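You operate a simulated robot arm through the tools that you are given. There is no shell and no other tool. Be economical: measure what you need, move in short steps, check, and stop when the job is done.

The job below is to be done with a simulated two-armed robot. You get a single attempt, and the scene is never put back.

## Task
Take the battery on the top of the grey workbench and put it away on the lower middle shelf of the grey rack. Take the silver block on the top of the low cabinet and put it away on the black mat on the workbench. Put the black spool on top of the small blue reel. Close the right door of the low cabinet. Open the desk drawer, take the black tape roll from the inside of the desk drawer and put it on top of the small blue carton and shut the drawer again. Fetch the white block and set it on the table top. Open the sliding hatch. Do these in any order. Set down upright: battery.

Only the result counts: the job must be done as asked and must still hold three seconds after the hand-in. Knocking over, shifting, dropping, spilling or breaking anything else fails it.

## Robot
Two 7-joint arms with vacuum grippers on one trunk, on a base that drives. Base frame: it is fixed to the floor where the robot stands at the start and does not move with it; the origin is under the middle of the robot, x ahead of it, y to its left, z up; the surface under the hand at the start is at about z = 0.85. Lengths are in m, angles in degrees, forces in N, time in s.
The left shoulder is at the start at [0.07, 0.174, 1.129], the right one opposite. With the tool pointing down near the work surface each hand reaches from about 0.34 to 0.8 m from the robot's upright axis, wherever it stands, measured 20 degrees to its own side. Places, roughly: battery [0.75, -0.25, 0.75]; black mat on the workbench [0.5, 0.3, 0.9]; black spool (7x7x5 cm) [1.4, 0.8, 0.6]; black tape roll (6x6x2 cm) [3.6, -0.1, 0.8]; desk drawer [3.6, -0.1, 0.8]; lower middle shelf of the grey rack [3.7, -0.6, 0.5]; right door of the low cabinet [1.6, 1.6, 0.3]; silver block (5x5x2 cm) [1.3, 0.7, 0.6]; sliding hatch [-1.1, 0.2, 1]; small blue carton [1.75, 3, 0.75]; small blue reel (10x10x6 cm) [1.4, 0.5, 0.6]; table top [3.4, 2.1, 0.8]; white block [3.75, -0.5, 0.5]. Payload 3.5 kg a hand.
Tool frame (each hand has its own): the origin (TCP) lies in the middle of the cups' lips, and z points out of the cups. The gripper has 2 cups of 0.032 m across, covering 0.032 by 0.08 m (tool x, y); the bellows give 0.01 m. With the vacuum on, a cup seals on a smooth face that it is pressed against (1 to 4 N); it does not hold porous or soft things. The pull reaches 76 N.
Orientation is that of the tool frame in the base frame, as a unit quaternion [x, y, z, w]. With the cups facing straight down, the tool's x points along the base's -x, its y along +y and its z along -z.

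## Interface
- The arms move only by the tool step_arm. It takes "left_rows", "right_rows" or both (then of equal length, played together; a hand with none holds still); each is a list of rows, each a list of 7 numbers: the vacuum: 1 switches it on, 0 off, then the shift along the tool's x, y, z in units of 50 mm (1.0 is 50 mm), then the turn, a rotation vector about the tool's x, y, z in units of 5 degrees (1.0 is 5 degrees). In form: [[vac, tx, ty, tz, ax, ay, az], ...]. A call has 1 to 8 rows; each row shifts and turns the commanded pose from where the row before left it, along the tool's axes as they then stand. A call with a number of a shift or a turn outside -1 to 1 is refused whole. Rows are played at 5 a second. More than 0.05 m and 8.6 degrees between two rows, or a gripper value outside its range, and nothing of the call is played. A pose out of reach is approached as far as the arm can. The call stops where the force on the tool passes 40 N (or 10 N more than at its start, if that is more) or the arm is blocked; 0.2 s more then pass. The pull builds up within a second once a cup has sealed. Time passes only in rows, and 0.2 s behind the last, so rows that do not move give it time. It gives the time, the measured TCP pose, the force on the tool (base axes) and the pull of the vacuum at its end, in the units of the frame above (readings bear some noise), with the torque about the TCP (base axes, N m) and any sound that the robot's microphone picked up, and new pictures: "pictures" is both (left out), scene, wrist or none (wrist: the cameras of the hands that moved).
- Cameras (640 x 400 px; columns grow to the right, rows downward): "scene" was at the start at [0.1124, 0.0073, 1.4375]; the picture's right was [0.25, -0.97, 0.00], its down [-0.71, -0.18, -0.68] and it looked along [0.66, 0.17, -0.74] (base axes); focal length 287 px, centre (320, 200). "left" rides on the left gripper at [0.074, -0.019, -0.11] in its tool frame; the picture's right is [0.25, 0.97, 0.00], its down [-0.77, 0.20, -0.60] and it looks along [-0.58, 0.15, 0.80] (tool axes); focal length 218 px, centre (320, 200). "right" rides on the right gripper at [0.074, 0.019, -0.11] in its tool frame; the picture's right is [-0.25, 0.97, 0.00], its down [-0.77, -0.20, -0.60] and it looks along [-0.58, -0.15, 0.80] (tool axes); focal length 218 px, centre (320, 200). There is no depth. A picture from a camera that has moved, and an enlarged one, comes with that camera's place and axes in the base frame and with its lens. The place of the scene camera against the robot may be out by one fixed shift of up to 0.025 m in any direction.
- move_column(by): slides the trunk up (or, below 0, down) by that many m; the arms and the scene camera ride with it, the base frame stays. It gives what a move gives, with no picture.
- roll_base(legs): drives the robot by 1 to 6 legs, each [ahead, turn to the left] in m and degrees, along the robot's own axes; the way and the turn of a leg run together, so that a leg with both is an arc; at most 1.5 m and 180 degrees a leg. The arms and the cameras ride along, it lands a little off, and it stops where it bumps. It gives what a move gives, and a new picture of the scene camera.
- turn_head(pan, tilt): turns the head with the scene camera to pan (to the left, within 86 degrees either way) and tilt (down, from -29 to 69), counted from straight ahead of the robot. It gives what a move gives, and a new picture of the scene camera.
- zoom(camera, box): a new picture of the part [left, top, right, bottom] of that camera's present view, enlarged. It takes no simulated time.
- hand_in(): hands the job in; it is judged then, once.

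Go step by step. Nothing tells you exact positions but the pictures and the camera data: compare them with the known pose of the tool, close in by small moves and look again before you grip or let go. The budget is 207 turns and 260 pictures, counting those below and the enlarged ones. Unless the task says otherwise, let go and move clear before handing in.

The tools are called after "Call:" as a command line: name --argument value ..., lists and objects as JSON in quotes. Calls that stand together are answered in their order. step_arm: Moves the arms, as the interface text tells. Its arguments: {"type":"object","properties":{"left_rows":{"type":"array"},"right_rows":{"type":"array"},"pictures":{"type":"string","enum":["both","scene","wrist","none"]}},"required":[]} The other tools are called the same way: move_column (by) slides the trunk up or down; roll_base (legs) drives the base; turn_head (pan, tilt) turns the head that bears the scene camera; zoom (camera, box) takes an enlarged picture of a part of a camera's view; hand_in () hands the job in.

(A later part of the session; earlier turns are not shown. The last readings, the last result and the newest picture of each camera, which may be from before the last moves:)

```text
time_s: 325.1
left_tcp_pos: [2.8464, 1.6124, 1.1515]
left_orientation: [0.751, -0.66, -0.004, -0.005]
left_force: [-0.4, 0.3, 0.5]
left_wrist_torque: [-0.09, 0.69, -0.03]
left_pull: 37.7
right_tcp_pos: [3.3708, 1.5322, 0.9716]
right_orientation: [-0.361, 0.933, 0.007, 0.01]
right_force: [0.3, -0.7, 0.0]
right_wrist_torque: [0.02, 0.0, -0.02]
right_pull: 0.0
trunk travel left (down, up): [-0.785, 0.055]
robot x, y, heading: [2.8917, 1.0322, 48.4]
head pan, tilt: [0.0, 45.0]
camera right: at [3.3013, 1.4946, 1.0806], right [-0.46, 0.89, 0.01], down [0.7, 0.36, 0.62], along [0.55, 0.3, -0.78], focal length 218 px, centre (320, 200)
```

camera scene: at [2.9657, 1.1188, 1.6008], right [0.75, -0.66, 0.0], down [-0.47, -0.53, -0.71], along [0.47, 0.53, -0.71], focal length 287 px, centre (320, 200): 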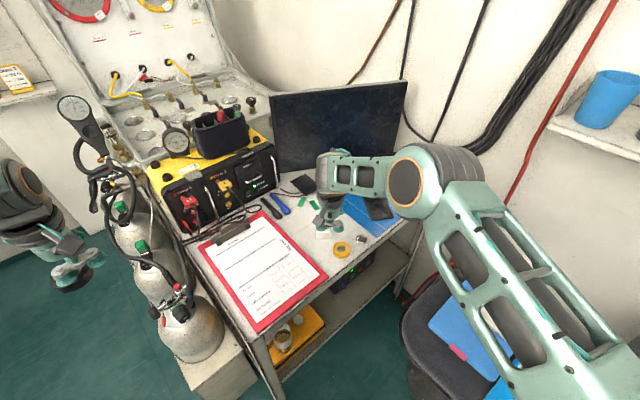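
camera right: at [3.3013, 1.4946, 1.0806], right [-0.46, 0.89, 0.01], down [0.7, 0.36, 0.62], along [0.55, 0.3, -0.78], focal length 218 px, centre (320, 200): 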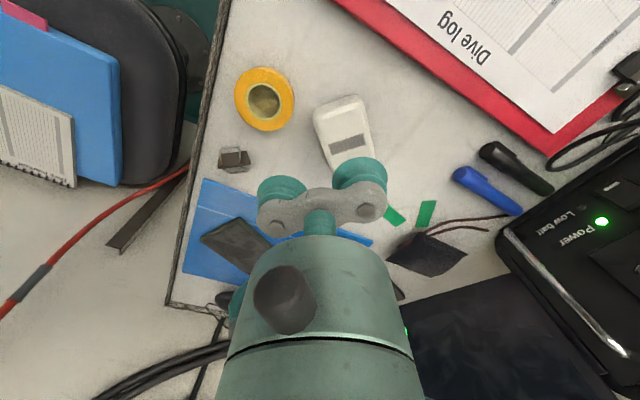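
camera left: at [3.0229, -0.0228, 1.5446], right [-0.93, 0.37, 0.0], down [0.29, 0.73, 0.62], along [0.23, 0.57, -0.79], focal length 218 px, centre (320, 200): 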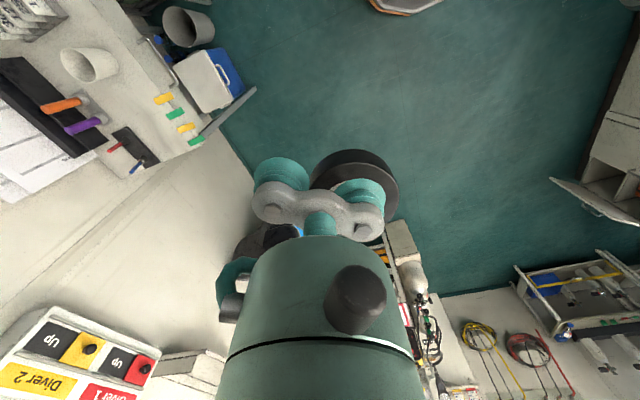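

White block is on the table top. Now to the blue carton on the wall shelf with the tape roll: lifting the right hand, backing off, and driving over.

Call:
step_arm --right_rows '[[0, 0, 0, -1, 0, 0, 0], [0, 0, 0, -1, 0, 0, 0], [0, 0.6, 0, -0.7, 0, 0, 0], [0, 1, 0, 0, 0, 0, 0], [0, 1, 0, 0, 0, 0, 0], [0, 0, 0, -1, 0, 0, 0], [0, 0, 0, -1, 0, 0, 0]]' --pictures "none"

Call:
roll_base --legs '[[-0.45, 0], [0, 32], [0, 32.5]]'

Call:
roll_base --legs '[[1.2, 0]]'

```text
time_s: 326.7
left_tcp_pos: [2.8451, 1.6108, 1.1519]
left_orientation: [0.751, -0.66, -0.003, -0.006]
left_force: [0.1, 1.3, -1.3]
left_wrist_torque: [-0.05, 0.68, -0.05]
left_pull: 37.6
right_tcp_pos: [3.2687, 1.4384, 1.2052]
right_orientation: [-0.36, 0.933, 0.008, 0.011]
right_force: [-0.1, -0.4, 0.0]
right_wrist_torque: [-0.01, 0.01, -0.02]
right_pull: 0.1
trunk travel left (down, up): [-0.785, 0.055]
robot x, y, heading: [2.8938, 1.0319, 48.5]
head pan, tilt: [0.0, 45.0]
```

```text
time_s: 332.6
left_tcp_pos: [2.0517, 0.9003, 1.1513]
left_orientation: [0.987, -0.158, -0.006, -0.003]
left_force: [-0.9, -0.1, -0.3]
left_wrist_torque: [-0.64, 0.22, -0.02]
left_pull: 37.5
right_tcp_pos: [2.3908, 1.2071, 1.205]
right_orientation: [0.801, -0.598, -0.012, -0.004]
right_force: [-0.6, 0.5, 0.2]
right_wrist_torque: [0.01, -0.01, 0.03]
right_pull: 0.0
trunk travel left (down, up): [-0.785, 0.055]
robot x, y, heading: [2.5896, 0.6925, 113.2]
head pan, tilt: [0.0, 45.0]
camera scene: at [2.5278, 0.8014, 1.6007], right [0.92, 0.39, 0.0], down [0.28, -0.65, -0.71], along [-0.28, 0.65, -0.71], focal length 287 px, centre (320, 200)
```

scene: 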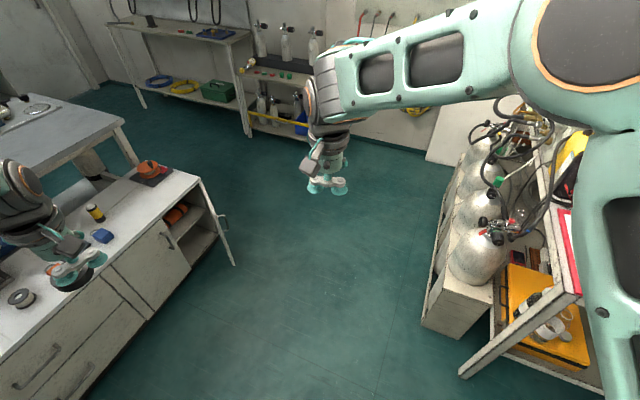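

```text
time_s: 338.7
left_tcp_pos: [1.5835, 2.0086, 1.1503]
left_orientation: [0.987, -0.161, -0.006, -0.004]
left_force: [0.9, -0.1, -0.3]
left_wrist_torque: [-0.63, 0.27, -0.03]
left_pull: 37.4
right_tcp_pos: [1.9234, 2.3153, 1.204]
right_orientation: [0.801, -0.599, -0.013, -0.005]
right_force: [0.1, 1.1, 0.6]
right_wrist_torque: [-0.06, 0.03, -0.02]
right_pull: 0.0
trunk travel left (down, up): [-0.785, 0.055]
robot x, y, heading: [2.1248, 1.8012, 113.1]
head pan, tilt: [0.0, 45.0]
camera scene: at [2.0595, 1.9073, 1.6008], right [0.92, 0.39, 0.0], down [0.27, -0.65, -0.71], along [-0.27, 0.65, -0.71], focal length 287 px, centre (320, 200)
```

scene: 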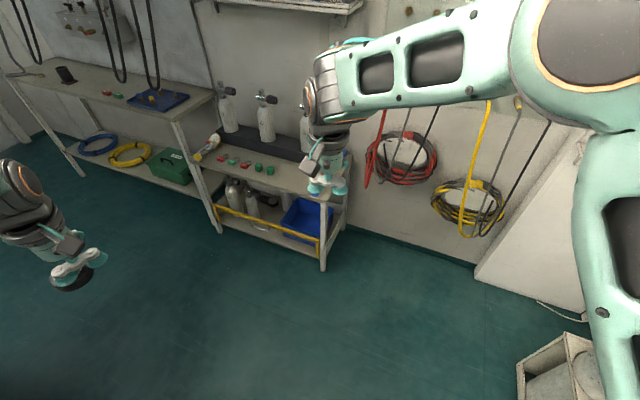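

Call:
roll_base --legs '[[0.4, 0], [0, -23]]'

Call:
turn_head --pan 18 --tilt 40

```text
time_s: 342.4
left_tcp_pos: [1.5546, 2.5696, 1.1516]
left_orientation: [0.935, -0.355, -0.004, -0.005]
left_force: [-0.7, 0.0, -1.0]
left_wrist_torque: [-0.44, 0.46, -0.02]
left_pull: 37.3
right_tcp_pos: [1.9898, 2.7177, 1.205]
right_orientation: [-0.665, 0.747, 0.011, 0.008]
right_force: [0.8, -0.3, -0.3]
right_wrist_torque: [0.02, -0.01, -0.04]
right_pull: 0.1
trunk travel left (down, up): [-0.785, 0.055]
robot x, y, heading: [1.971, 2.1668, 89.8]
head pan, tilt: [0.0, 45.0]
camera scene: at [1.9569, 2.2823, 1.6008], right [1.0, 0.0, 0.0], down [0.0, -0.71, -0.71], along [0.0, 0.71, -0.71], focal length 287 px, centre (320, 200)
```

scene: 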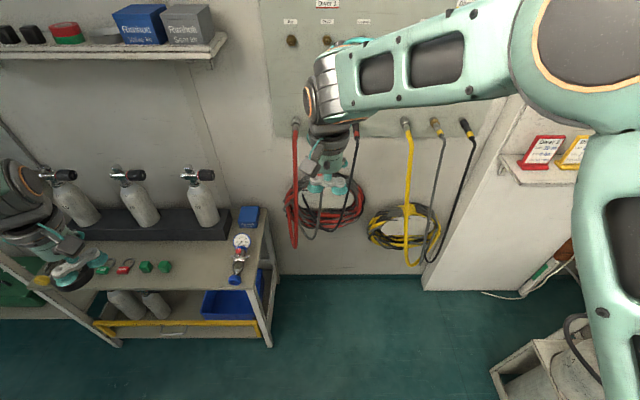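

```text
time_s: 343.2
left_tcp_pos: [1.5568, 2.5697, 1.1513]
left_orientation: [0.935, -0.354, -0.006, -0.004]
left_force: [0.7, -0.5, -0.1]
left_wrist_torque: [-0.55, 0.46, -0.04]
left_pull: 37.7
right_tcp_pos: [1.9899, 2.7171, 1.2044]
right_orientation: [-0.665, 0.747, 0.011, 0.008]
right_force: [-0.3, 0.0, 0.5]
right_wrist_torque: [-0.01, -0.04, -0.02]
right_pull: 0.0
trunk travel left (down, up): [-0.785, 0.055]
robot x, y, heading: [1.9742, 2.1638, 89.8]
head pan, tilt: [18.0, 40.0]
camera scene: at [1.9326, 2.283, 1.608], right [0.95, 0.3, 0.0], down [0.2, -0.61, -0.77], along [-0.23, 0.73, -0.64], focal length 287 px, centre (320, 200)
```

scene: 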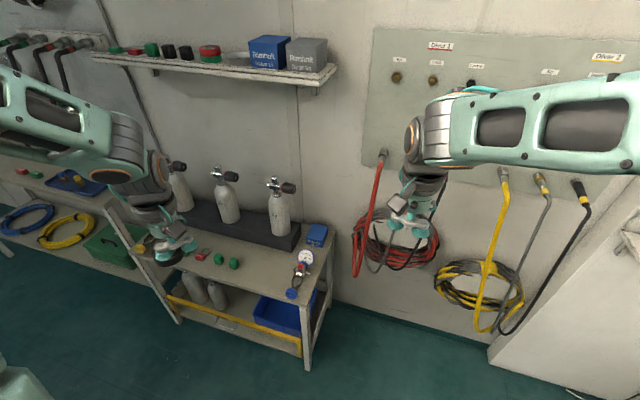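

The small blue carton is on the shelf bench at about [1.70,3.0]. Zooming in.

Call:
zoom --camera "scene" --box '[260, 190, 380, 310]'

```text
3.33 times, centred on (320, 250) of scene
camera zoom: at [1.9326, 2.283, 1.608], right [0.95, 0.3, 0.0], down [0.2, -0.61, -0.77], along [-0.23, 0.73, -0.64], focal length 956 px, centre (320, 33)
```

zoom: 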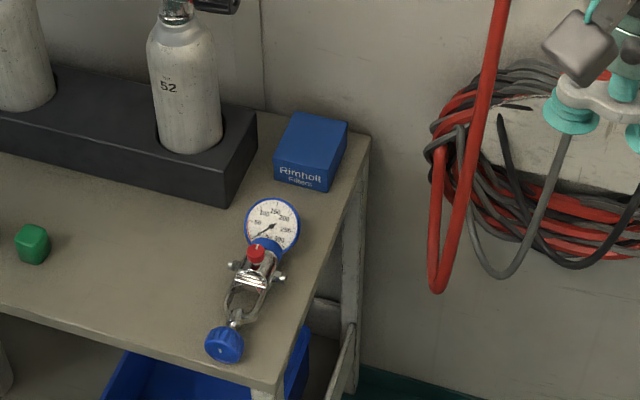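

Plan: right hand back a little, drive 0.15 m closer, lower the trunk, and bring the left hand over to the carton's right-hand side path.

Call:
step_arm --right_rows '[[0, 1, 0, 0, 0, 0, 0], [0, 1, 0, 0, 0, 0, 0], [0, 0, 0, 0, 0, 0, 0]]' --pictures "none"

Call:
roll_base --legs '[[0.15, 0]]'

Call:
move_column --by -0.12

Call:
step_arm --left_rows '[[1, 0.7, -0.7, 0, 0, 0, 0], [1, 0.7, -0.7, 0, 0, 0, 0], [1, 0.7, -0.7, 0, 0, 0, 0], [1, 0, 0, 0, 0, 0, 0]]' --pictures "both"

```text
time_s: 344.0
left_tcp_pos: [1.5556, 2.5707, 1.1491]
left_orientation: [0.935, -0.355, -0.005, -0.004]
left_force: [1.7, 0.3, 0.2]
left_wrist_torque: [-0.5, 0.47, -0.02]
left_pull: 38.1
right_tcp_pos: [1.9789, 2.6183, 1.2004]
right_orientation: [-0.665, 0.747, 0.01, 0.007]
right_force: [0.3, 0.6, 0.1]
right_wrist_torque: [-0.03, 0.02, 0.01]
right_pull: 0.0
trunk travel left (down, up): [-0.785, 0.055]
robot x, y, heading: [1.9737, 2.1615, 89.8]
head pan, tilt: [18.0, 40.0]
```

```text
time_s: 345.3
left_tcp_pos: [1.5576, 2.7176, 1.1517]
left_orientation: [0.935, -0.355, -0.006, -0.006]
left_force: [-0.3, -0.1, -0.7]
left_wrist_torque: [-0.46, 0.48, -0.05]
left_pull: 38.2
right_tcp_pos: [1.9794, 2.7656, 1.2033]
right_orientation: [-0.665, 0.747, 0.012, 0.008]
right_force: [-0.3, 0.3, 0.2]
right_wrist_torque: [0.01, -0.02, -0.02]
right_pull: 0.1
trunk travel left (down, up): [-0.785, 0.055]
robot x, y, heading: [1.9709, 2.3155, 89.9]
head pan, tilt: [18.0, 40.0]
camera scene: at [1.9326, 2.4301, 1.6083], right [0.95, 0.3, 0.0], down [0.2, -0.61, -0.77], along [-0.23, 0.73, -0.64], focal length 287 px, centre (320, 200)
```

scene: 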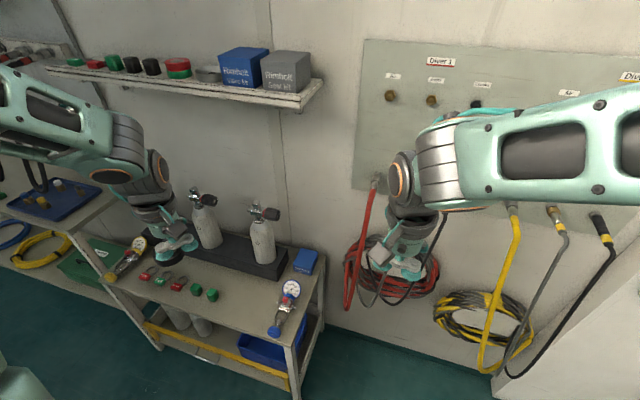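

```text
time_s: 346.8
left_tcp_pos: [1.5566, 2.7206, 1.0311]
left_orientation: [0.935, -0.356, -0.006, -0.006]
left_force: [-0.2, -0.5, 0.2]
left_wrist_torque: [-0.49, 0.48, -0.03]
left_pull: 38.1
right_tcp_pos: [1.9803, 2.7682, 1.0832]
right_orientation: [-0.665, 0.747, 0.011, 0.007]
right_force: [0.0, -0.3, -0.3]
right_wrist_torque: [0.01, -0.02, 0.01]
right_pull: 0.1
trunk travel left (down, up): [-0.665, 0.175]
robot x, y, heading: [1.9751, 2.3149, 89.5]
head pan, tilt: [18.0, 40.0]
```

```text
time_s: 347.8
left_tcp_pos: [1.7037, 2.7286, 1.0299]
left_orientation: [0.935, -0.355, -0.005, -0.004]
left_force: [-1.5, 0.1, -1.0]
left_wrist_torque: [-0.48, 0.46, 0.01]
left_pull: 37.5
right_tcp_pos: [1.9798, 2.7693, 1.0823]
right_orientation: [-0.665, 0.747, 0.011, 0.008]
right_force: [-0.9, -0.5, -0.1]
right_wrist_torque: [0.0, -0.02, 0.01]
right_pull: 0.1
trunk travel left (down, up): [-0.665, 0.175]
robot x, y, heading: [1.9705, 2.3183, 89.6]
head pan, tilt: [18.0, 40.0]
camera scene: at [1.9318, 2.4331, 1.488], right [0.95, 0.3, 0.0], down [0.2, -0.61, -0.77], along [-0.23, 0.73, -0.64], focal length 287 px, centre (320, 200)
camera left: at [1.771, 2.6921, 1.1398], right [-0.45, -0.89, -0.01], down [-0.71, 0.35, 0.61], along [-0.54, 0.28, -0.79], focal length 218 px, centre (320, 200)
```

scene: 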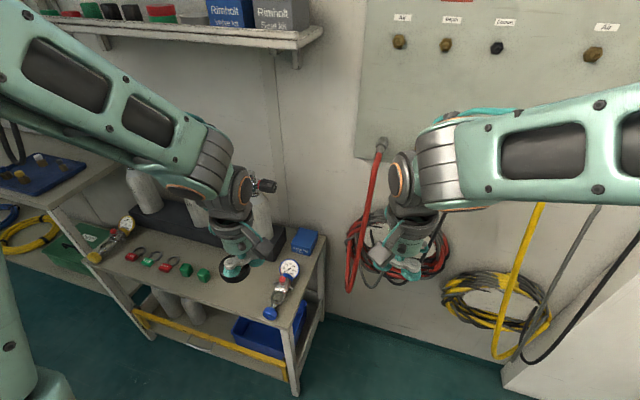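
left: 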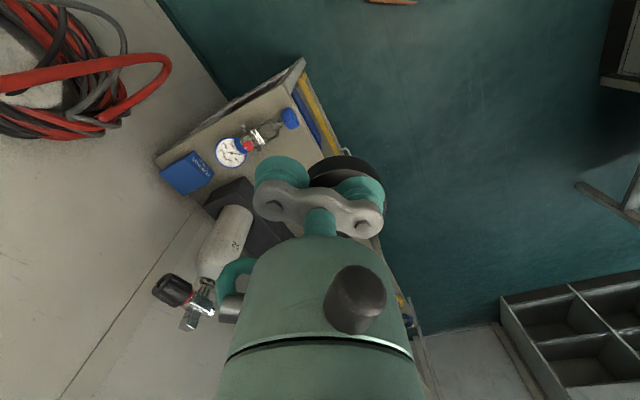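

Carton top ≈[1.70,3.015,0.79]. Moving the hand toward it in stages, descending slightly to keep reach.

Call:
step_arm --left_rows '[[1, -0.551, -0.67, 0, 0, 0, 0], [1, -0.551, -0.67, 0, 0, 0, 0], [1, -0.551, -0.67, 0.2, 0, 0, 0], [1, -0.551, -0.67, 0.4, 0, 0, 0], [1, -0.551, -0.67, 0.4, 0, 0, 0], [1, 0, 0, 0, 0, 0, 0]]' --pictures "both"

```text
time_s: 349.2
left_tcp_pos: [1.7131, 2.9448, 0.9852]
left_orientation: [0.935, -0.355, -0.005, -0.005]
left_force: [-0.3, -0.3, -0.6]
left_wrist_torque: [-0.49, 0.46, 0.01]
left_pull: 37.9
right_tcp_pos: [1.9796, 2.7673, 1.0827]
right_orientation: [-0.665, 0.747, 0.012, 0.008]
right_force: [-0.5, -0.8, -0.1]
right_wrist_torque: [0.04, 0.0, -0.02]
right_pull: 0.1
trunk travel left (down, up): [-0.665, 0.175]
robot x, y, heading: [1.9752, 2.3139, 89.6]
head pan, tilt: [18.0, 40.0]
camera scene: at [1.9327, 2.4315, 1.4882], right [0.95, 0.3, 0.0], down [0.2, -0.61, -0.77], along [-0.23, 0.73, -0.64], focal length 287 px, centre (320, 200)
camera left: at [1.7803, 2.91, 1.0949], right [-0.45, -0.89, -0.01], down [-0.71, 0.35, 0.61], along [-0.54, 0.28, -0.79], focal length 218 px, centre (320, 200)
```

scene: 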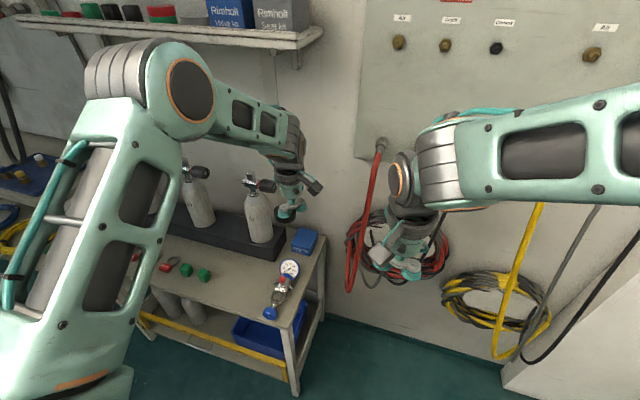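
left: 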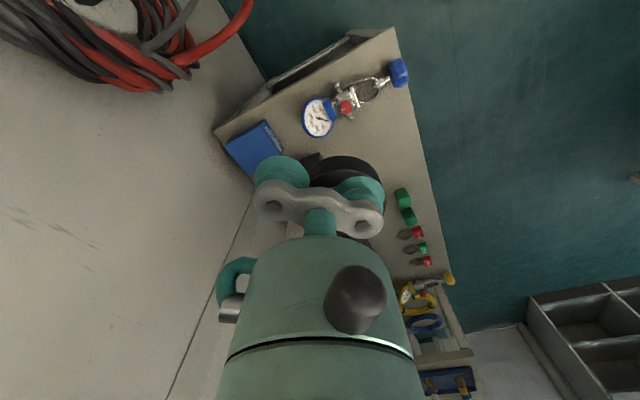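

Call:
zoom --camera "left" --box '[210, 90, 340, 190]'

Call:
zoom --camera "scene" --box '[230, 160, 350, 280]'

```text
4.00 times, centred on (275, 140) of left
camera zoom: at [1.7803, 2.91, 1.0949], right [-0.45, -0.89, -0.01], down [-0.71, 0.35, 0.61], along [-0.54, 0.28, -0.79], focal length 873 px, centre (500, 440)
```

zoom: 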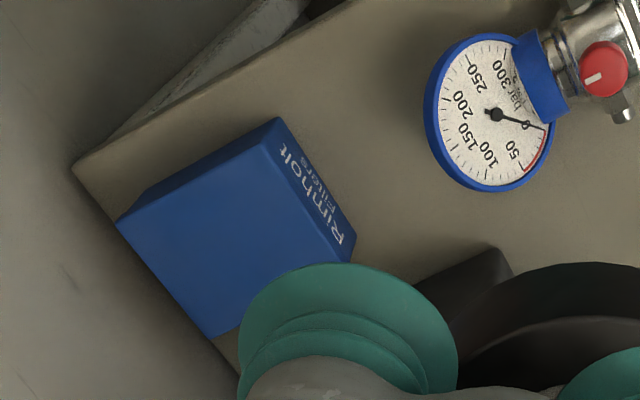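

```text
3.33 times, centred on (290, 220) of scene
camera zoom: at [1.9327, 2.4315, 1.4882], right [0.95, 0.3, 0.0], down [0.2, -0.61, -0.77], along [-0.23, 0.73, -0.64], focal length 956 px, centre (420, 133)
```

zoom: 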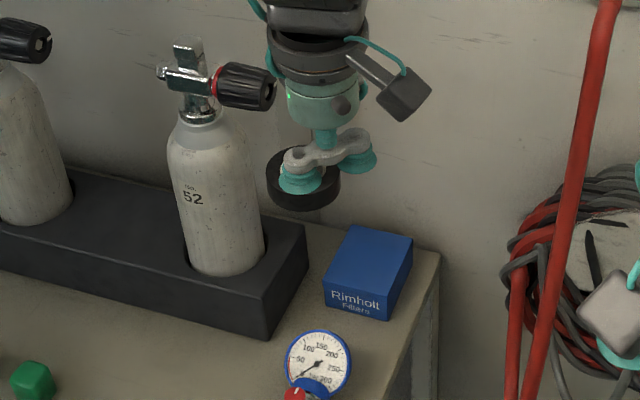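

Better triangulation: carton top at ≈[1.668,3.124,0.675], further and lower than thought. I'll keep the left hand high, lower the trunk 0.2 m, retract the right hand, and drive 0.14 m closer.

Call:
step_arm --left_rows '[[1, 0, 0, -1, 0, 0, 0], [1, 0, 0, -1, 0, 0, 0], [1, 0, 0, -1, 0, 0, 0], [1, 0, 0, -0.8, 0, 0, 0]]' --right_rows '[[0, 0.6, 0, 0, 0, 0, 0], [0, 0.6, 0, 0, 0, 0, 0], [0, 0.6, 0, 0, 0, 0, 0], [0, 0, 0, 0, 0, 0, 0]]' --pictures "none"

Call:
move_column --by -0.2

Call:
roll_base --legs '[[0.14, 0]]'

```text
time_s: 350.2
left_tcp_pos: [1.7152, 2.9431, 1.1729]
left_orientation: [0.935, -0.355, -0.005, -0.004]
left_force: [-0.5, -0.9, -0.3]
left_wrist_torque: [-0.51, 0.45, -0.05]
left_pull: 37.7
right_tcp_pos: [1.9719, 2.6776, 1.0794]
right_orientation: [-0.665, 0.747, 0.012, 0.007]
right_force: [-0.2, -0.1, -0.2]
right_wrist_torque: [0.03, 0.0, 0.0]
right_pull: 0.1
trunk travel left (down, up): [-0.665, 0.175]
robot x, y, heading: [1.9718, 2.3181, 89.7]
head pan, tilt: [18.0, 40.0]
```

```text
time_s: 352.4
left_tcp_pos: [1.7145, 2.9437, 0.9731]
left_orientation: [0.935, -0.355, -0.006, -0.007]
left_force: [0.5, 0.2, -0.6]
left_wrist_torque: [-0.45, 0.49, -0.06]
left_pull: 37.3
right_tcp_pos: [1.9708, 2.6789, 0.879]
right_orientation: [-0.664, 0.747, 0.012, 0.008]
right_force: [-0.1, -0.2, 0.4]
right_wrist_torque: [0.01, 0.02, 0.05]
right_pull: 0.0
trunk travel left (down, up): [-0.465, 0.375]
robot x, y, heading: [1.9712, 2.3176, 89.8]
head pan, tilt: [18.0, 40.0]
```

```text
time_s: 353.7
left_tcp_pos: [1.715, 3.0833, 0.9719]
left_orientation: [0.935, -0.356, -0.005, -0.004]
left_force: [0.2, 1.6, -0.7]
left_wrist_torque: [-0.5, 0.49, -0.02]
left_pull: 37.6
right_tcp_pos: [1.9708, 2.819, 0.8784]
right_orientation: [-0.665, 0.747, 0.01, 0.006]
right_force: [0.3, 0.3, -0.3]
right_wrist_torque: [0.01, -0.02, 0.0]
right_pull: 0.1
trunk travel left (down, up): [-0.465, 0.375]
robot x, y, heading: [1.9749, 2.4538, 89.8]
head pan, tilt: [18.0, 40.0]
camera scene: at [1.9333, 2.5737, 1.2879], right [0.95, 0.3, 0.0], down [0.2, -0.61, -0.77], along [-0.23, 0.73, -0.64], focal length 287 px, centre (320, 200)
```

scene: 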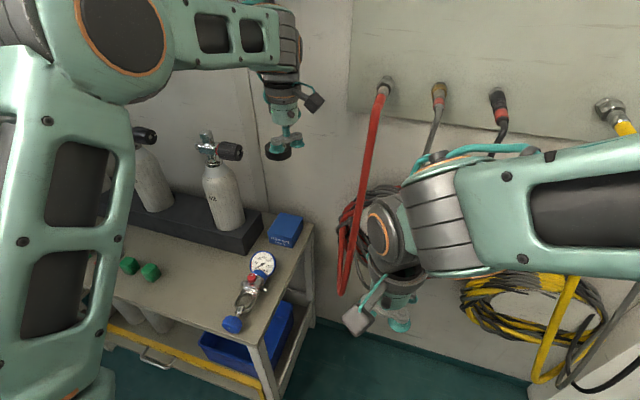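

Call:
step_arm --left_rows '[[1, -0.6, -0.2, 0, 0, 0, 0], [1, -0.4, -0.1, 0.5, 0, 0, 0], [1, 0, 0, 0.9, 0, 0, 0], [1, 0, 0, 0.6, 0, 0, 0], [1, 0, 0, 0, 0, 0, 0]]' --pictures "both"

Call:
zoom --camera "scene" --box '[220, 110, 340, 260]'

```text
time_s: 354.9
left_tcp_pos: [1.6864, 3.1288, 0.8731]
left_orientation: [0.935, -0.355, -0.005, -0.005]
left_force: [-1.6, 0.8, -0.8]
left_wrist_torque: [-0.44, 0.48, -0.02]
left_pull: 38.0
right_tcp_pos: [1.9718, 2.8186, 0.8784]
right_orientation: [-0.664, 0.748, 0.011, 0.007]
right_force: [0.4, -0.4, -0.7]
right_wrist_torque: [-0.01, 0.01, 0.0]
right_pull: 0.1
trunk travel left (down, up): [-0.465, 0.375]
robot x, y, heading: [1.9744, 2.4582, 89.9]
head pan, tilt: [18.0, 40.0]
camera scene: at [1.9335, 2.5721, 1.2881], right [0.95, 0.3, 0.0], down [0.2, -0.61, -0.77], along [-0.23, 0.73, -0.64], focal length 287 px, centre (320, 200)
camera left: at [1.7539, 3.0922, 0.984], right [-0.45, -0.89, -0.01], down [-0.71, 0.35, 0.61], along [-0.54, 0.28, -0.79], focal length 218 px, centre (320, 200)
```

scene: 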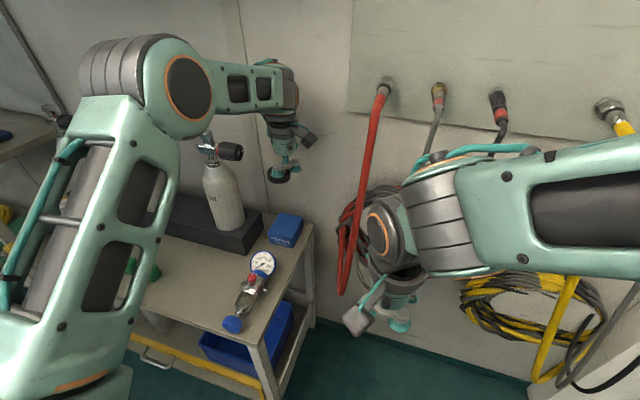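
left: 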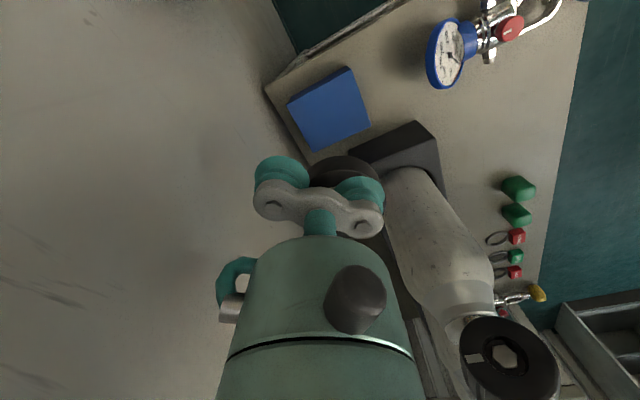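

```text
2.67 times, centred on (280, 185) of scene
camera zoom: at [1.9335, 2.5721, 1.2881], right [0.95, 0.3, 0.0], down [0.2, -0.61, -0.77], along [-0.23, 0.73, -0.64], focal length 765 px, centre (427, 240)
```

zoom: 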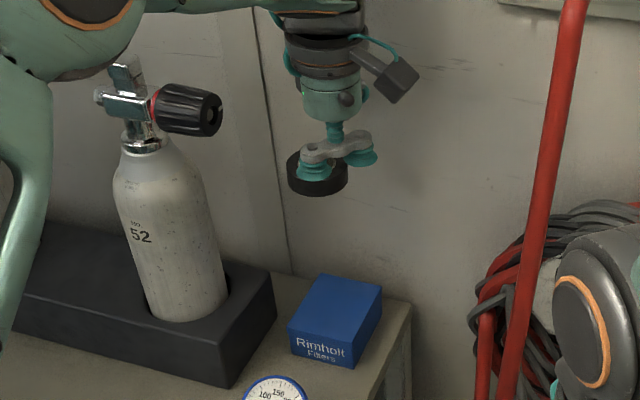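

Carton top centre refined to [1.676,3.121,0.685]. Correcting by a centimetre and descending close above it.

Call:
step_arm --left_rows '[[1, -0.045, -0.22, 0.5, 0, 0, 0], [1, 0, 0, 0.9, 0, 0, 0], [1, 0, 0, 0.9, 0, 0, 0], [1, 0, 0, 0.5, 0, 0, 0], [1, 0, 0, 0, 0, 0, 0]]' --pictures "wrist"

Call:
zoom --camera "scene" --box '[220, 110, 340, 260]'

```text
time_s: 356.1
left_tcp_pos: [1.6923, 3.1395, 0.7325]
left_orientation: [0.935, -0.355, -0.005, -0.005]
left_force: [0.1, -0.3, -0.7]
left_wrist_torque: [-0.5, 0.47, -0.01]
left_pull: 37.8
right_tcp_pos: [1.9699, 2.8185, 0.879]
right_orientation: [-0.664, 0.747, 0.011, 0.008]
right_force: [0.4, 1.5, 0.6]
right_wrist_torque: [0.03, -0.01, 0.02]
right_pull: 0.0
trunk travel left (down, up): [-0.465, 0.375]
robot x, y, heading: [1.9695, 2.4504, 89.6]
head pan, tilt: [18.0, 40.0]
camera left: at [1.7592, 3.1027, 0.8431], right [-0.45, -0.89, -0.01], down [-0.71, 0.35, 0.61], along [-0.54, 0.28, -0.79], focal length 218 px, centre (320, 200)
```

left: 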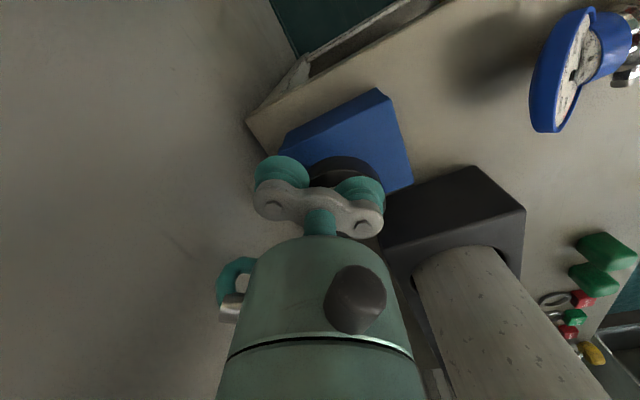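

```text
2.67 times, centred on (280, 185) of scene
camera zoom: at [1.9334, 2.5725, 1.2881], right [0.95, 0.3, 0.0], down [0.2, -0.61, -0.77], along [-0.23, 0.73, -0.64], focal length 765 px, centre (427, 240)
```

zoom: 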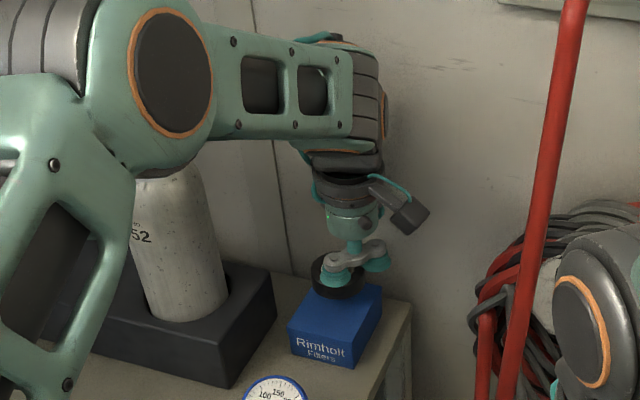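

Lined up over the carton. Lowering the last centimetres gently.

Call:
step_arm --left_rows '[[1, 0, 0, 0.3, 0, 0, 0], [1, 0, 0, 0.12, 0, 0, 0], [1, 0, 0, 0.08, 0, 0, 0], [1, 0, 0, 0, 0, 0, 0]]' --pictures "wrist"

Call:
zoom --camera "scene" --box '[260, 180, 340, 260]'

```text
time_s: 357.1
left_tcp_pos: [1.6912, 3.1406, 0.7094]
left_orientation: [0.935, -0.355, -0.006, -0.004]
left_force: [-0.5, -0.4, -0.3]
left_wrist_torque: [-0.45, 0.48, 0.0]
left_pull: 38.5
right_tcp_pos: [1.9709, 2.8186, 0.8787]
right_orientation: [-0.664, 0.748, 0.011, 0.007]
right_force: [-0.3, -0.7, -0.4]
right_wrist_torque: [0.01, 0.01, -0.02]
right_pull: 0.0
trunk travel left (down, up): [-0.465, 0.375]
robot x, y, heading: [1.9749, 2.4532, 89.7]
head pan, tilt: [18.0, 40.0]
camera left: at [1.759, 3.1042, 0.8188], right [-0.45, -0.89, -0.01], down [-0.71, 0.35, 0.61], along [-0.54, 0.28, -0.79], focal length 218 px, centre (320, 200)
```

left: 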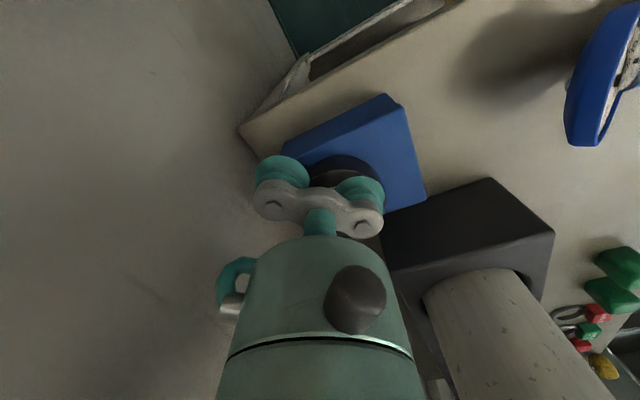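

```text
5.00 times, centred on (300, 220) of scene
camera zoom: at [1.9333, 2.5726, 1.288], right [0.95, 0.3, 0.0], down [0.2, -0.61, -0.77], along [-0.23, 0.73, -0.64], focal length 1434 px, centre (420, 100)
```

zoom: 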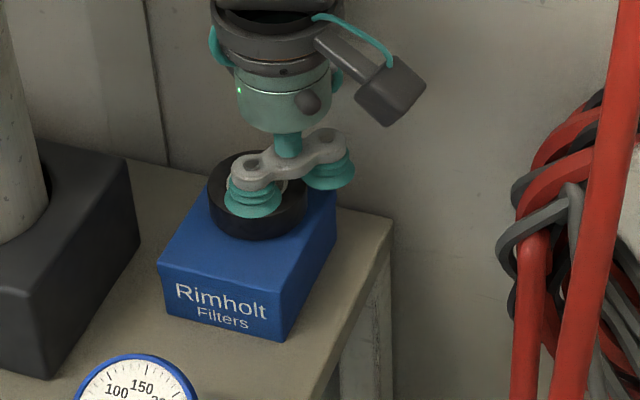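

Slightly toward the back; shifting 8 mm toward me and continuing down.

Call:
step_arm --left_rows '[[1, 0.106, 0.12, 0, 0, 0, 0], [1, 0, 0, 0.06, 0, 0, 0], [1, 0, 0, 0.06, 0, 0, 0], [1, 0, 0, 0.06, 0, 0, 0], [1, 0, 0, 0, 0, 0, 0]]' --pictures "none"

Call:
zoom --camera "scene" --box '[260, 180, 340, 260]'

```text
time_s: 358.3
left_tcp_pos: [1.6909, 3.1327, 0.7035]
left_orientation: [0.935, -0.355, -0.007, -0.007]
left_force: [-0.1, 3.0, 22.3]
left_wrist_torque: [-0.44, 0.37, -0.01]
left_pull: 37.1
right_tcp_pos: [1.9714, 2.816, 0.8802]
right_orientation: [-0.664, 0.748, 0.012, 0.008]
right_force: [0.7, 0.2, -0.3]
right_wrist_torque: [-0.06, 0.0, 0.0]
right_pull: 0.0
trunk travel left (down, up): [-0.465, 0.375]
robot x, y, heading: [1.9737, 2.4524, 89.7]
head pan, tilt: [18.0, 40.0]
```

```text
5.00 times, centred on (300, 220) of scene
camera zoom: at [1.9344, 2.57, 1.2886], right [0.95, 0.3, 0.0], down [0.2, -0.61, -0.77], along [-0.23, 0.73, -0.64], focal length 1434 px, centre (420, 100)
```

zoom: 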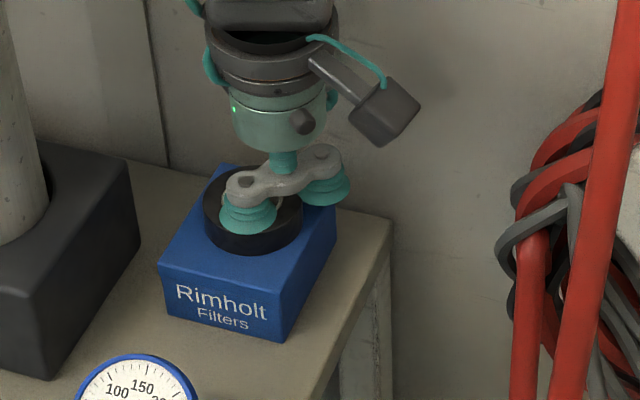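

Contact (22 N) and the roll sits well inside the carton's top. Easing up, releasing, and lifting away.

Call:
step_arm --left_rows '[[1, 0, 0, -0.05, 0, 0, 0], [0, 0, 0, 0, 0, 0, 0], [0, 0, 0, 0, 0, 0, 0], [0, 0, 0, 0, 0, 0, 0], [0, 0, 0, -0.15, 0, 0, 0], [0, 0, 0, -0.5, 0, 0, 0], [0, 0, 0, -1, 0, 0, 0], [0, 0, 0, -1, 0, 0, 0]]' --pictures "none"

Call:
zoom --camera "scene" --box '[240, 160, 340, 260]'

```text
time_s: 360.1
left_tcp_pos: [1.6919, 3.1306, 0.835]
left_orientation: [0.935, -0.356, -0.006, -0.004]
left_force: [0.4, -0.5, 0.7]
left_wrist_torque: [-0.01, -0.02, -0.01]
left_pull: 0.1
right_tcp_pos: [1.9706, 2.8176, 0.8801]
right_orientation: [-0.664, 0.747, 0.011, 0.007]
right_force: [0.6, -0.6, -0.4]
right_wrist_torque: [-0.04, 0.03, -0.01]
right_pull: 0.1
trunk travel left (down, up): [-0.465, 0.375]
robot x, y, heading: [1.9738, 2.4575, 89.6]
head pan, tilt: [18.0, 40.0]
```

```text
4.00 times, centred on (290, 210) of scene
camera zoom: at [1.9337, 2.5717, 1.2881], right [0.95, 0.3, 0.0], down [0.2, -0.61, -0.77], along [-0.23, 0.73, -0.64], focal length 1148 px, centre (440, 160)
```

zoom: 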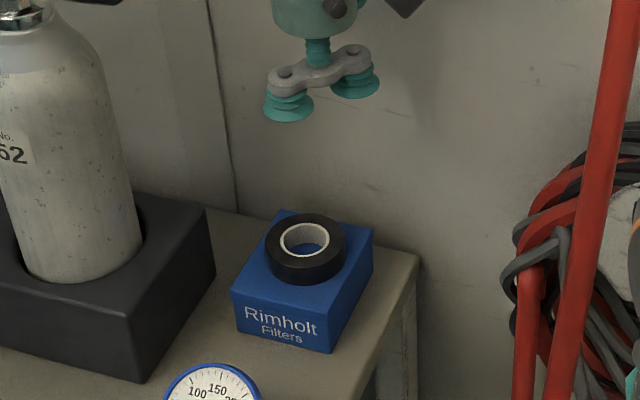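

The roll is on the carton. Next the cabinet door: I'll lift and retract the left hand, back down, and turn to face the cabinet (heading 180°).

Call:
step_arm --left_rows '[[0, 0, 0, -1, 0, 0, 0], [0, 0, 0, -1, 0, 0, 0], [0, 0, 0, -1, 0, 0, 0], [0, 0.66, 0.74, 0, 0, 0, 0], [0, 0.66, 0.74, 0, 0, 0, 0], [0, 0.66, 0.74, 0, 0, 0, 0], [0, 0.66, 0.74, 0, 0, 0, 0]]' --pictures "none"

Call:
roll_base --legs '[[-0.74, 0], [0, 90], [-0.18, 0]]'

```text
time_s: 361.7
left_tcp_pos: [1.6933, 2.928, 0.9821]
left_orientation: [0.935, -0.356, -0.006, -0.006]
left_force: [0.0, -0.1, 0.5]
left_wrist_torque: [0.03, -0.02, 0.05]
left_pull: 0.1
right_tcp_pos: [1.9691, 2.8173, 0.8798]
right_orientation: [-0.665, 0.747, 0.012, 0.008]
right_force: [0.4, -0.5, 0.1]
right_wrist_torque: [0.0, -0.02, 0.01]
right_pull: 0.1
trunk travel left (down, up): [-0.465, 0.375]
robot x, y, heading: [1.9736, 2.4499, 89.7]
head pan, tilt: [18.0, 40.0]
```

```text
time_s: 370.7
left_tcp_pos: [1.6755, 1.4281, 0.9818]
left_orientation: [0.911, 0.411, -0.007, 0.001]
left_force: [-0.1, -0.7, 0.9]
left_wrist_torque: [0.03, 0.01, 0.05]
left_pull: 0.0
right_tcp_pos: [1.787, 1.7074, 0.8792]
right_orientation: [0.998, -0.057, -0.013, 0.003]
right_force: [0.2, 0.2, 0.3]
right_wrist_torque: [-0.02, 0.01, 0.02]
right_pull: 0.0
trunk travel left (down, up): [-0.465, 0.375]
robot x, y, heading: [2.1503, 1.7111, 179.9]
head pan, tilt: [18.0, 40.0]
camera scene: at [2.0059, 1.6726, 1.2881], right [-0.31, 0.95, 0.0], down [0.61, 0.2, -0.77], along [-0.73, -0.24, -0.64], focal length 287 px, centre (320, 200)
```

scene: 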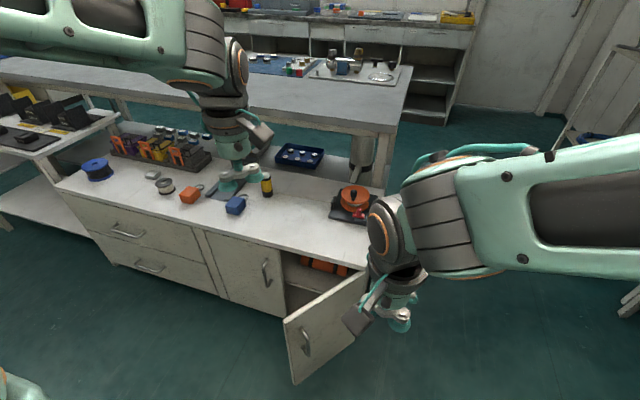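

Door and all cabinet-top items are in view. The right hand will push the door's outer face at y≈1.58, below handle reach. Moving it there and lowering.

Call:
step_arm --right_rows '[[0, 0, 0.87, 0, 0, 0, 0], [0, 0, 0.87, 0, 0, 0, 0], [0, 0, 0.87, 0, 0, 0, 0], [0, 0, 0, 1, 0, 0, 0], [0, 0, 0, 1, 0, 0, 0], [0, 0, 0, 1, 0, 0, 0], [0, 0, 0, 1, 0, 0, 0]]' --left_rows '[[0, 0, 0, -1, 0, 0, 0], [0, 0, 0, -1, 0, 0, 0], [0, 0, 0, 0, 0, 0, 0], [0, 0, 0, 0, 0, 0, 0], [0, 0, 0, 0, 0, 0, 0], [0, 0, 0, 0, 0, 0, 0], [0, 0, 0, 0, 0, 0, 0]]' --pictures "none"

Call:
move_column --by -0.33

Call:
turn_head --pan 10 --tilt 45

```text
time_s: 372.3
left_tcp_pos: [1.6743, 1.4312, 1.0811]
left_orientation: [0.911, 0.412, -0.007, 0.001]
left_force: [-0.1, 0.3, 0.1]
left_wrist_torque: [-0.02, -0.01, 0.01]
left_pull: 0.2
right_tcp_pos: [1.7649, 1.5784, 0.6795]
right_orientation: [0.998, -0.057, -0.013, 0.001]
right_force: [-0.5, -0.7, 0.0]
right_wrist_torque: [-0.02, 0.02, 0.0]
right_pull: 0.1
trunk travel left (down, up): [-0.465, 0.375]
robot x, y, heading: [2.1488, 1.7126, 179.8]
head pan, tilt: [18.0, 40.0]
```

```text
time_s: 375.6
left_tcp_pos: [1.6761, 1.4301, 0.752]
left_orientation: [0.911, 0.412, -0.007, 0.002]
left_force: [0.4, -0.7, -0.2]
left_wrist_torque: [0.0, 0.04, 0.03]
left_pull: 0.1
right_tcp_pos: [1.766, 1.5778, 0.3509]
right_orientation: [0.998, -0.057, -0.013, 0.003]
right_force: [-0.3, 0.2, 0.2]
right_wrist_torque: [0.03, -0.02, 0.02]
right_pull: 0.1
trunk travel left (down, up): [-0.135, 0.705]
robot x, y, heading: [2.1484, 1.7125, 179.8]
head pan, tilt: [18.0, 40.0]
```

```text
time_s: 376.2
left_tcp_pos: [1.6758, 1.4295, 0.7521]
left_orientation: [0.911, 0.412, -0.007, 0.0]
left_force: [-0.2, 0.8, 0.0]
left_wrist_torque: [-0.01, 0.01, 0.0]
left_pull: 0.1
right_tcp_pos: [1.7647, 1.5767, 0.3515]
right_orientation: [0.998, -0.056, -0.013, 0.004]
right_force: [0.0, 0.3, 0.1]
right_wrist_torque: [-0.01, 0.02, -0.01]
right_pull: 0.0
trunk travel left (down, up): [-0.135, 0.705]
robot x, y, heading: [2.15, 1.7134, 180.0]
head pan, tilt: [10.0, 45.0]
camera scene: at [2.0056, 1.6847, 0.9508], right [-0.17, 0.98, 0.0], down [0.7, 0.12, -0.71], along [-0.7, -0.12, -0.71], focal length 287 px, centre (320, 200)
```

scene: 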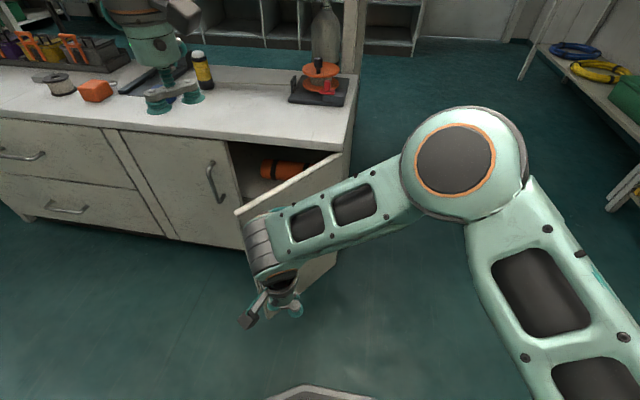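

The hand is outside the open door. Pushing toward the cabinet (−x).

Call:
step_arm --right_rows '[[0, -0.8, 0, 0, 0, 0, 0], [0, -0.8, 0, 0, 0, 0, 0], [0, -0.8, 0, 0, 0, 0, 0], [0, -0.6, 0, 0, 0, 0, 0], [0, -0.6, 0, 0, 0, 0, 0], [0, 0, 0, 0, 0, 0, 0]]' --pictures "scene"

```text
time_s: 377.6
left_tcp_pos: [1.6746, 1.4304, 0.7519]
left_orientation: [0.911, 0.412, -0.006, 0.0]
left_force: [0.9, 0.7, -0.7]
left_wrist_torque: [0.03, -0.01, -0.01]
left_pull: 0.1
right_tcp_pos: [1.5863, 1.5979, 0.3564]
right_orientation: [0.998, -0.056, -0.013, 0.002]
right_force: [-0.2, 0.1, 0.2]
right_wrist_torque: [0.02, -0.02, 0.01]
right_pull: 0.0
trunk travel left (down, up): [-0.135, 0.705]
robot x, y, heading: [2.1509, 1.7128, 179.8]
head pan, tilt: [10.0, 45.0]
camera scene: at [2.0056, 1.6848, 0.9508], right [-0.17, 0.98, 0.0], down [0.7, 0.12, -0.71], along [-0.7, -0.12, -0.71], focal length 287 px, centre (320, 200)
```

scene: 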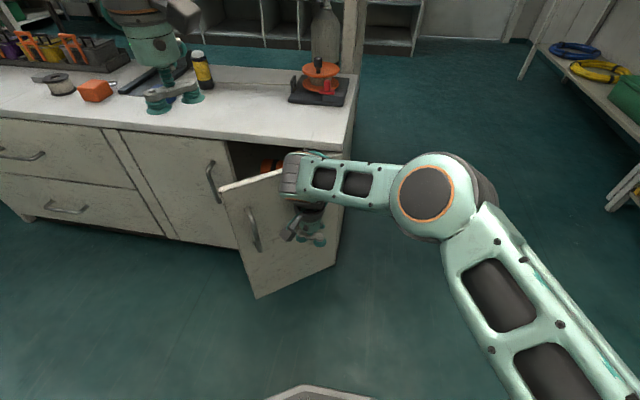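

Door is swinging shut. Lowering the hand a bit, shifting toward the door's free edge, and pushing on.

Call:
step_arm --right_rows '[[0, 0.3, 0, 0.9, 0, 0, 0], [0, 0, 0.9, 0.3, 0, 0, 0], [0, -0.6, 0.4, 0, 0, 0, 0], [0, -0.6, 0, 0, 0, 0, 0], [0, -0.5, 0, 0, 0, 0, 0], [0, -0.5, 0, 0, 0, 0, 0], [0, 0, 0, 0, 0, 0, 0]]' --pictures "scene"

```text
time_s: 379.2
left_tcp_pos: [1.6764, 1.4306, 0.7513]
left_orientation: [0.911, 0.412, -0.007, 0.0]
left_force: [0.5, -0.3, -0.4]
left_wrist_torque: [0.0, 0.0, -0.04]
left_pull: 0.0
right_tcp_pos: [1.5657, 1.6135, 0.3091]
right_orientation: [0.998, -0.056, -0.013, 0.001]
right_force: [0.0, -0.2, 0.6]
right_wrist_torque: [0.0, -0.01, 0.02]
right_pull: 0.0
right hand out of reach, approached as far as the arm can: row 2, 3, 4, 5, 6
trunk travel left (down, up): [-0.135, 0.705]
robot x, y, heading: [2.15, 1.7117, 180.0]
head pan, tilt: [10.0, 45.0]
camera scene: at [2.0056, 1.6846, 0.9508], right [-0.17, 0.98, 0.0], down [0.7, 0.12, -0.71], along [-0.7, -0.12, -0.71], focal length 287 px, centre (320, 200)
```

scene: 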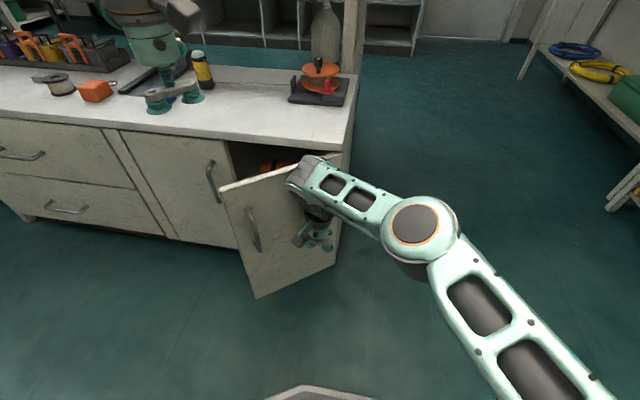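

The right arm can't cross further left. Turning the base left will sweep the hand along the door and away from the hinge.

Call:
roll_base --legs '[[0, 12]]'

```text
time_s: 380.4
left_tcp_pos: [1.7454, 1.3376, 0.7523]
left_orientation: [0.863, 0.506, -0.007, 0.002]
left_force: [-0.7, -0.2, 0.2]
left_wrist_torque: [0.02, 0.03, -0.02]
left_pull: 0.0
right_tcp_pos: [1.5981, 1.4945, 0.3087]
right_orientation: [0.999, 0.049, -0.012, 0.003]
right_force: [-0.5, -0.3, -0.3]
right_wrist_torque: [0.0, 0.0, 0.0]
right_pull: 0.2
trunk travel left (down, up): [-0.135, 0.705]
robot x, y, heading: [2.1541, 1.7126, -168.0]
head pan, tilt: [10.0, 45.0]
camera scene: at [2.0116, 1.6577, 0.9508], right [-0.37, 0.93, 0.0], down [0.66, 0.27, -0.71], along [-0.66, -0.26, -0.71], focal length 287 px, centre (320, 200)
```

scene: 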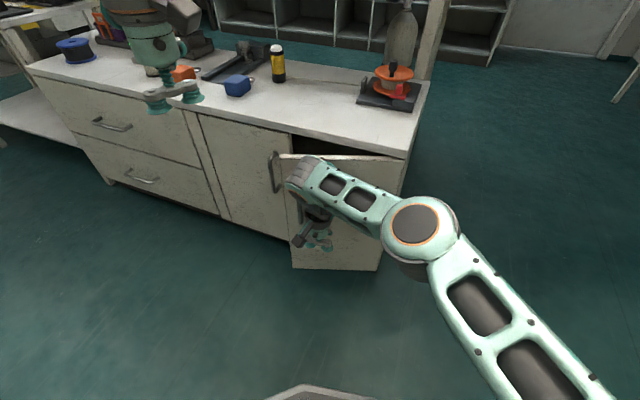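

Call:
roll_base --legs '[[0.09, 0]]'

```text
time_s: 381.6
left_tcp_pos: [1.6648, 1.3203, 0.7526]
left_orientation: [0.863, 0.505, -0.006, 0.001]
left_force: [-0.3, -0.7, 0.3]
left_wrist_torque: [-0.02, 0.02, 0.03]
left_pull: 0.0
right_tcp_pos: [1.5232, 1.4788, 0.3065]
right_orientation: [0.999, 0.046, -0.005, 0.001]
right_force: [0.0, 0.0, -0.6]
right_wrist_torque: [0.03, 0.01, 0.01]
right_pull: 0.0
trunk travel left (down, up): [-0.135, 0.705]
robot x, y, heading: [2.0665, 1.697, -167.8]
head pan, tilt: [10.0, 45.0]
stopped in leg 1: the force on the tool passed its limit at 84 N (the readings are from after the stop); the commanded pose is now the measured one
camera scene: at [1.9306, 1.6407, 0.9507], right [-0.37, 0.93, 0.0], down [0.66, 0.26, -0.71], along [-0.66, -0.26, -0.71], focal length 287 px, centre (320, 200)
```

scene: 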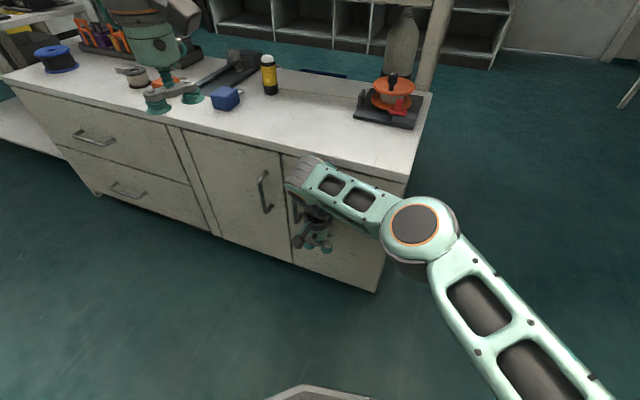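

The door looks shut. Backing off and checking, then driving along to face the reel and spool.

Call:
roll_base --legs '[[-0.2, 0]]'

Call:
zoom --camera "scene" --box '[0, 40, 440, 315]'

```text
time_s: 383.2
left_tcp_pos: [1.8614, 1.3619, 0.7514]
left_orientation: [0.863, 0.505, -0.007, 0.001]
left_force: [0.4, 0.7, -0.2]
left_wrist_torque: [-0.01, -0.03, 0.04]
left_pull: 0.0
right_tcp_pos: [1.7193, 1.5209, 0.3089]
right_orientation: [0.999, 0.047, -0.006, 0.001]
right_force: [0.0, -0.4, -1.2]
right_wrist_torque: [0.02, 0.0, 0.0]
right_pull: 0.0
trunk travel left (down, up): [-0.135, 0.705]
robot x, y, heading: [2.2665, 1.735, -167.8]
head pan, tilt: [10.0, 45.0]
camera scene: at [2.1273, 1.6824, 0.9508], right [-0.37, 0.93, 0.0], down [0.66, 0.27, -0.71], along [-0.66, -0.26, -0.71], focal length 287 px, centre (320, 200)
```

scene: 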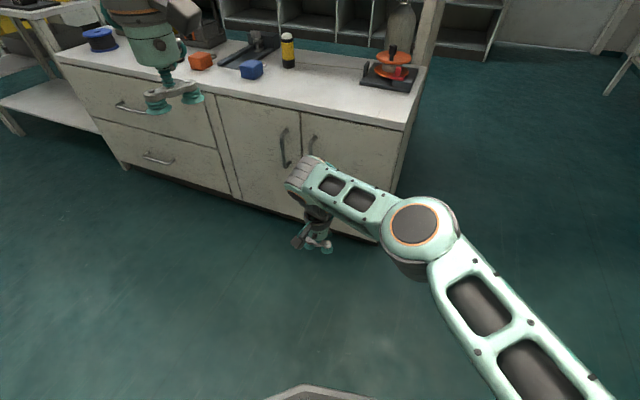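

```text
1.45 times, centred on (220, 178) of scene
camera zoom: at [2.1273, 1.6824, 0.9508], right [-0.37, 0.93, 0.0], down [0.66, 0.27, -0.71], along [-0.66, -0.26, -0.71], focal length 417 px, centre (466, 233)
```

zoom: 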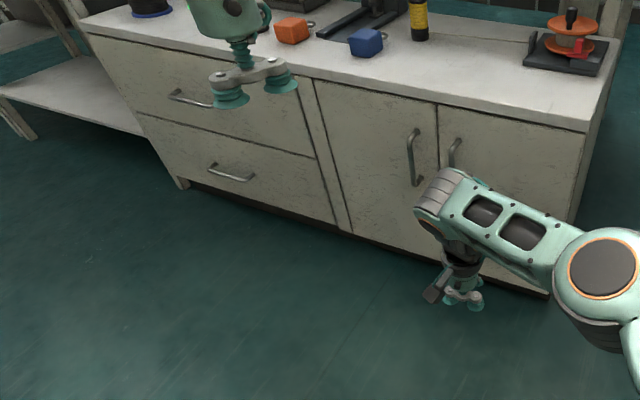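

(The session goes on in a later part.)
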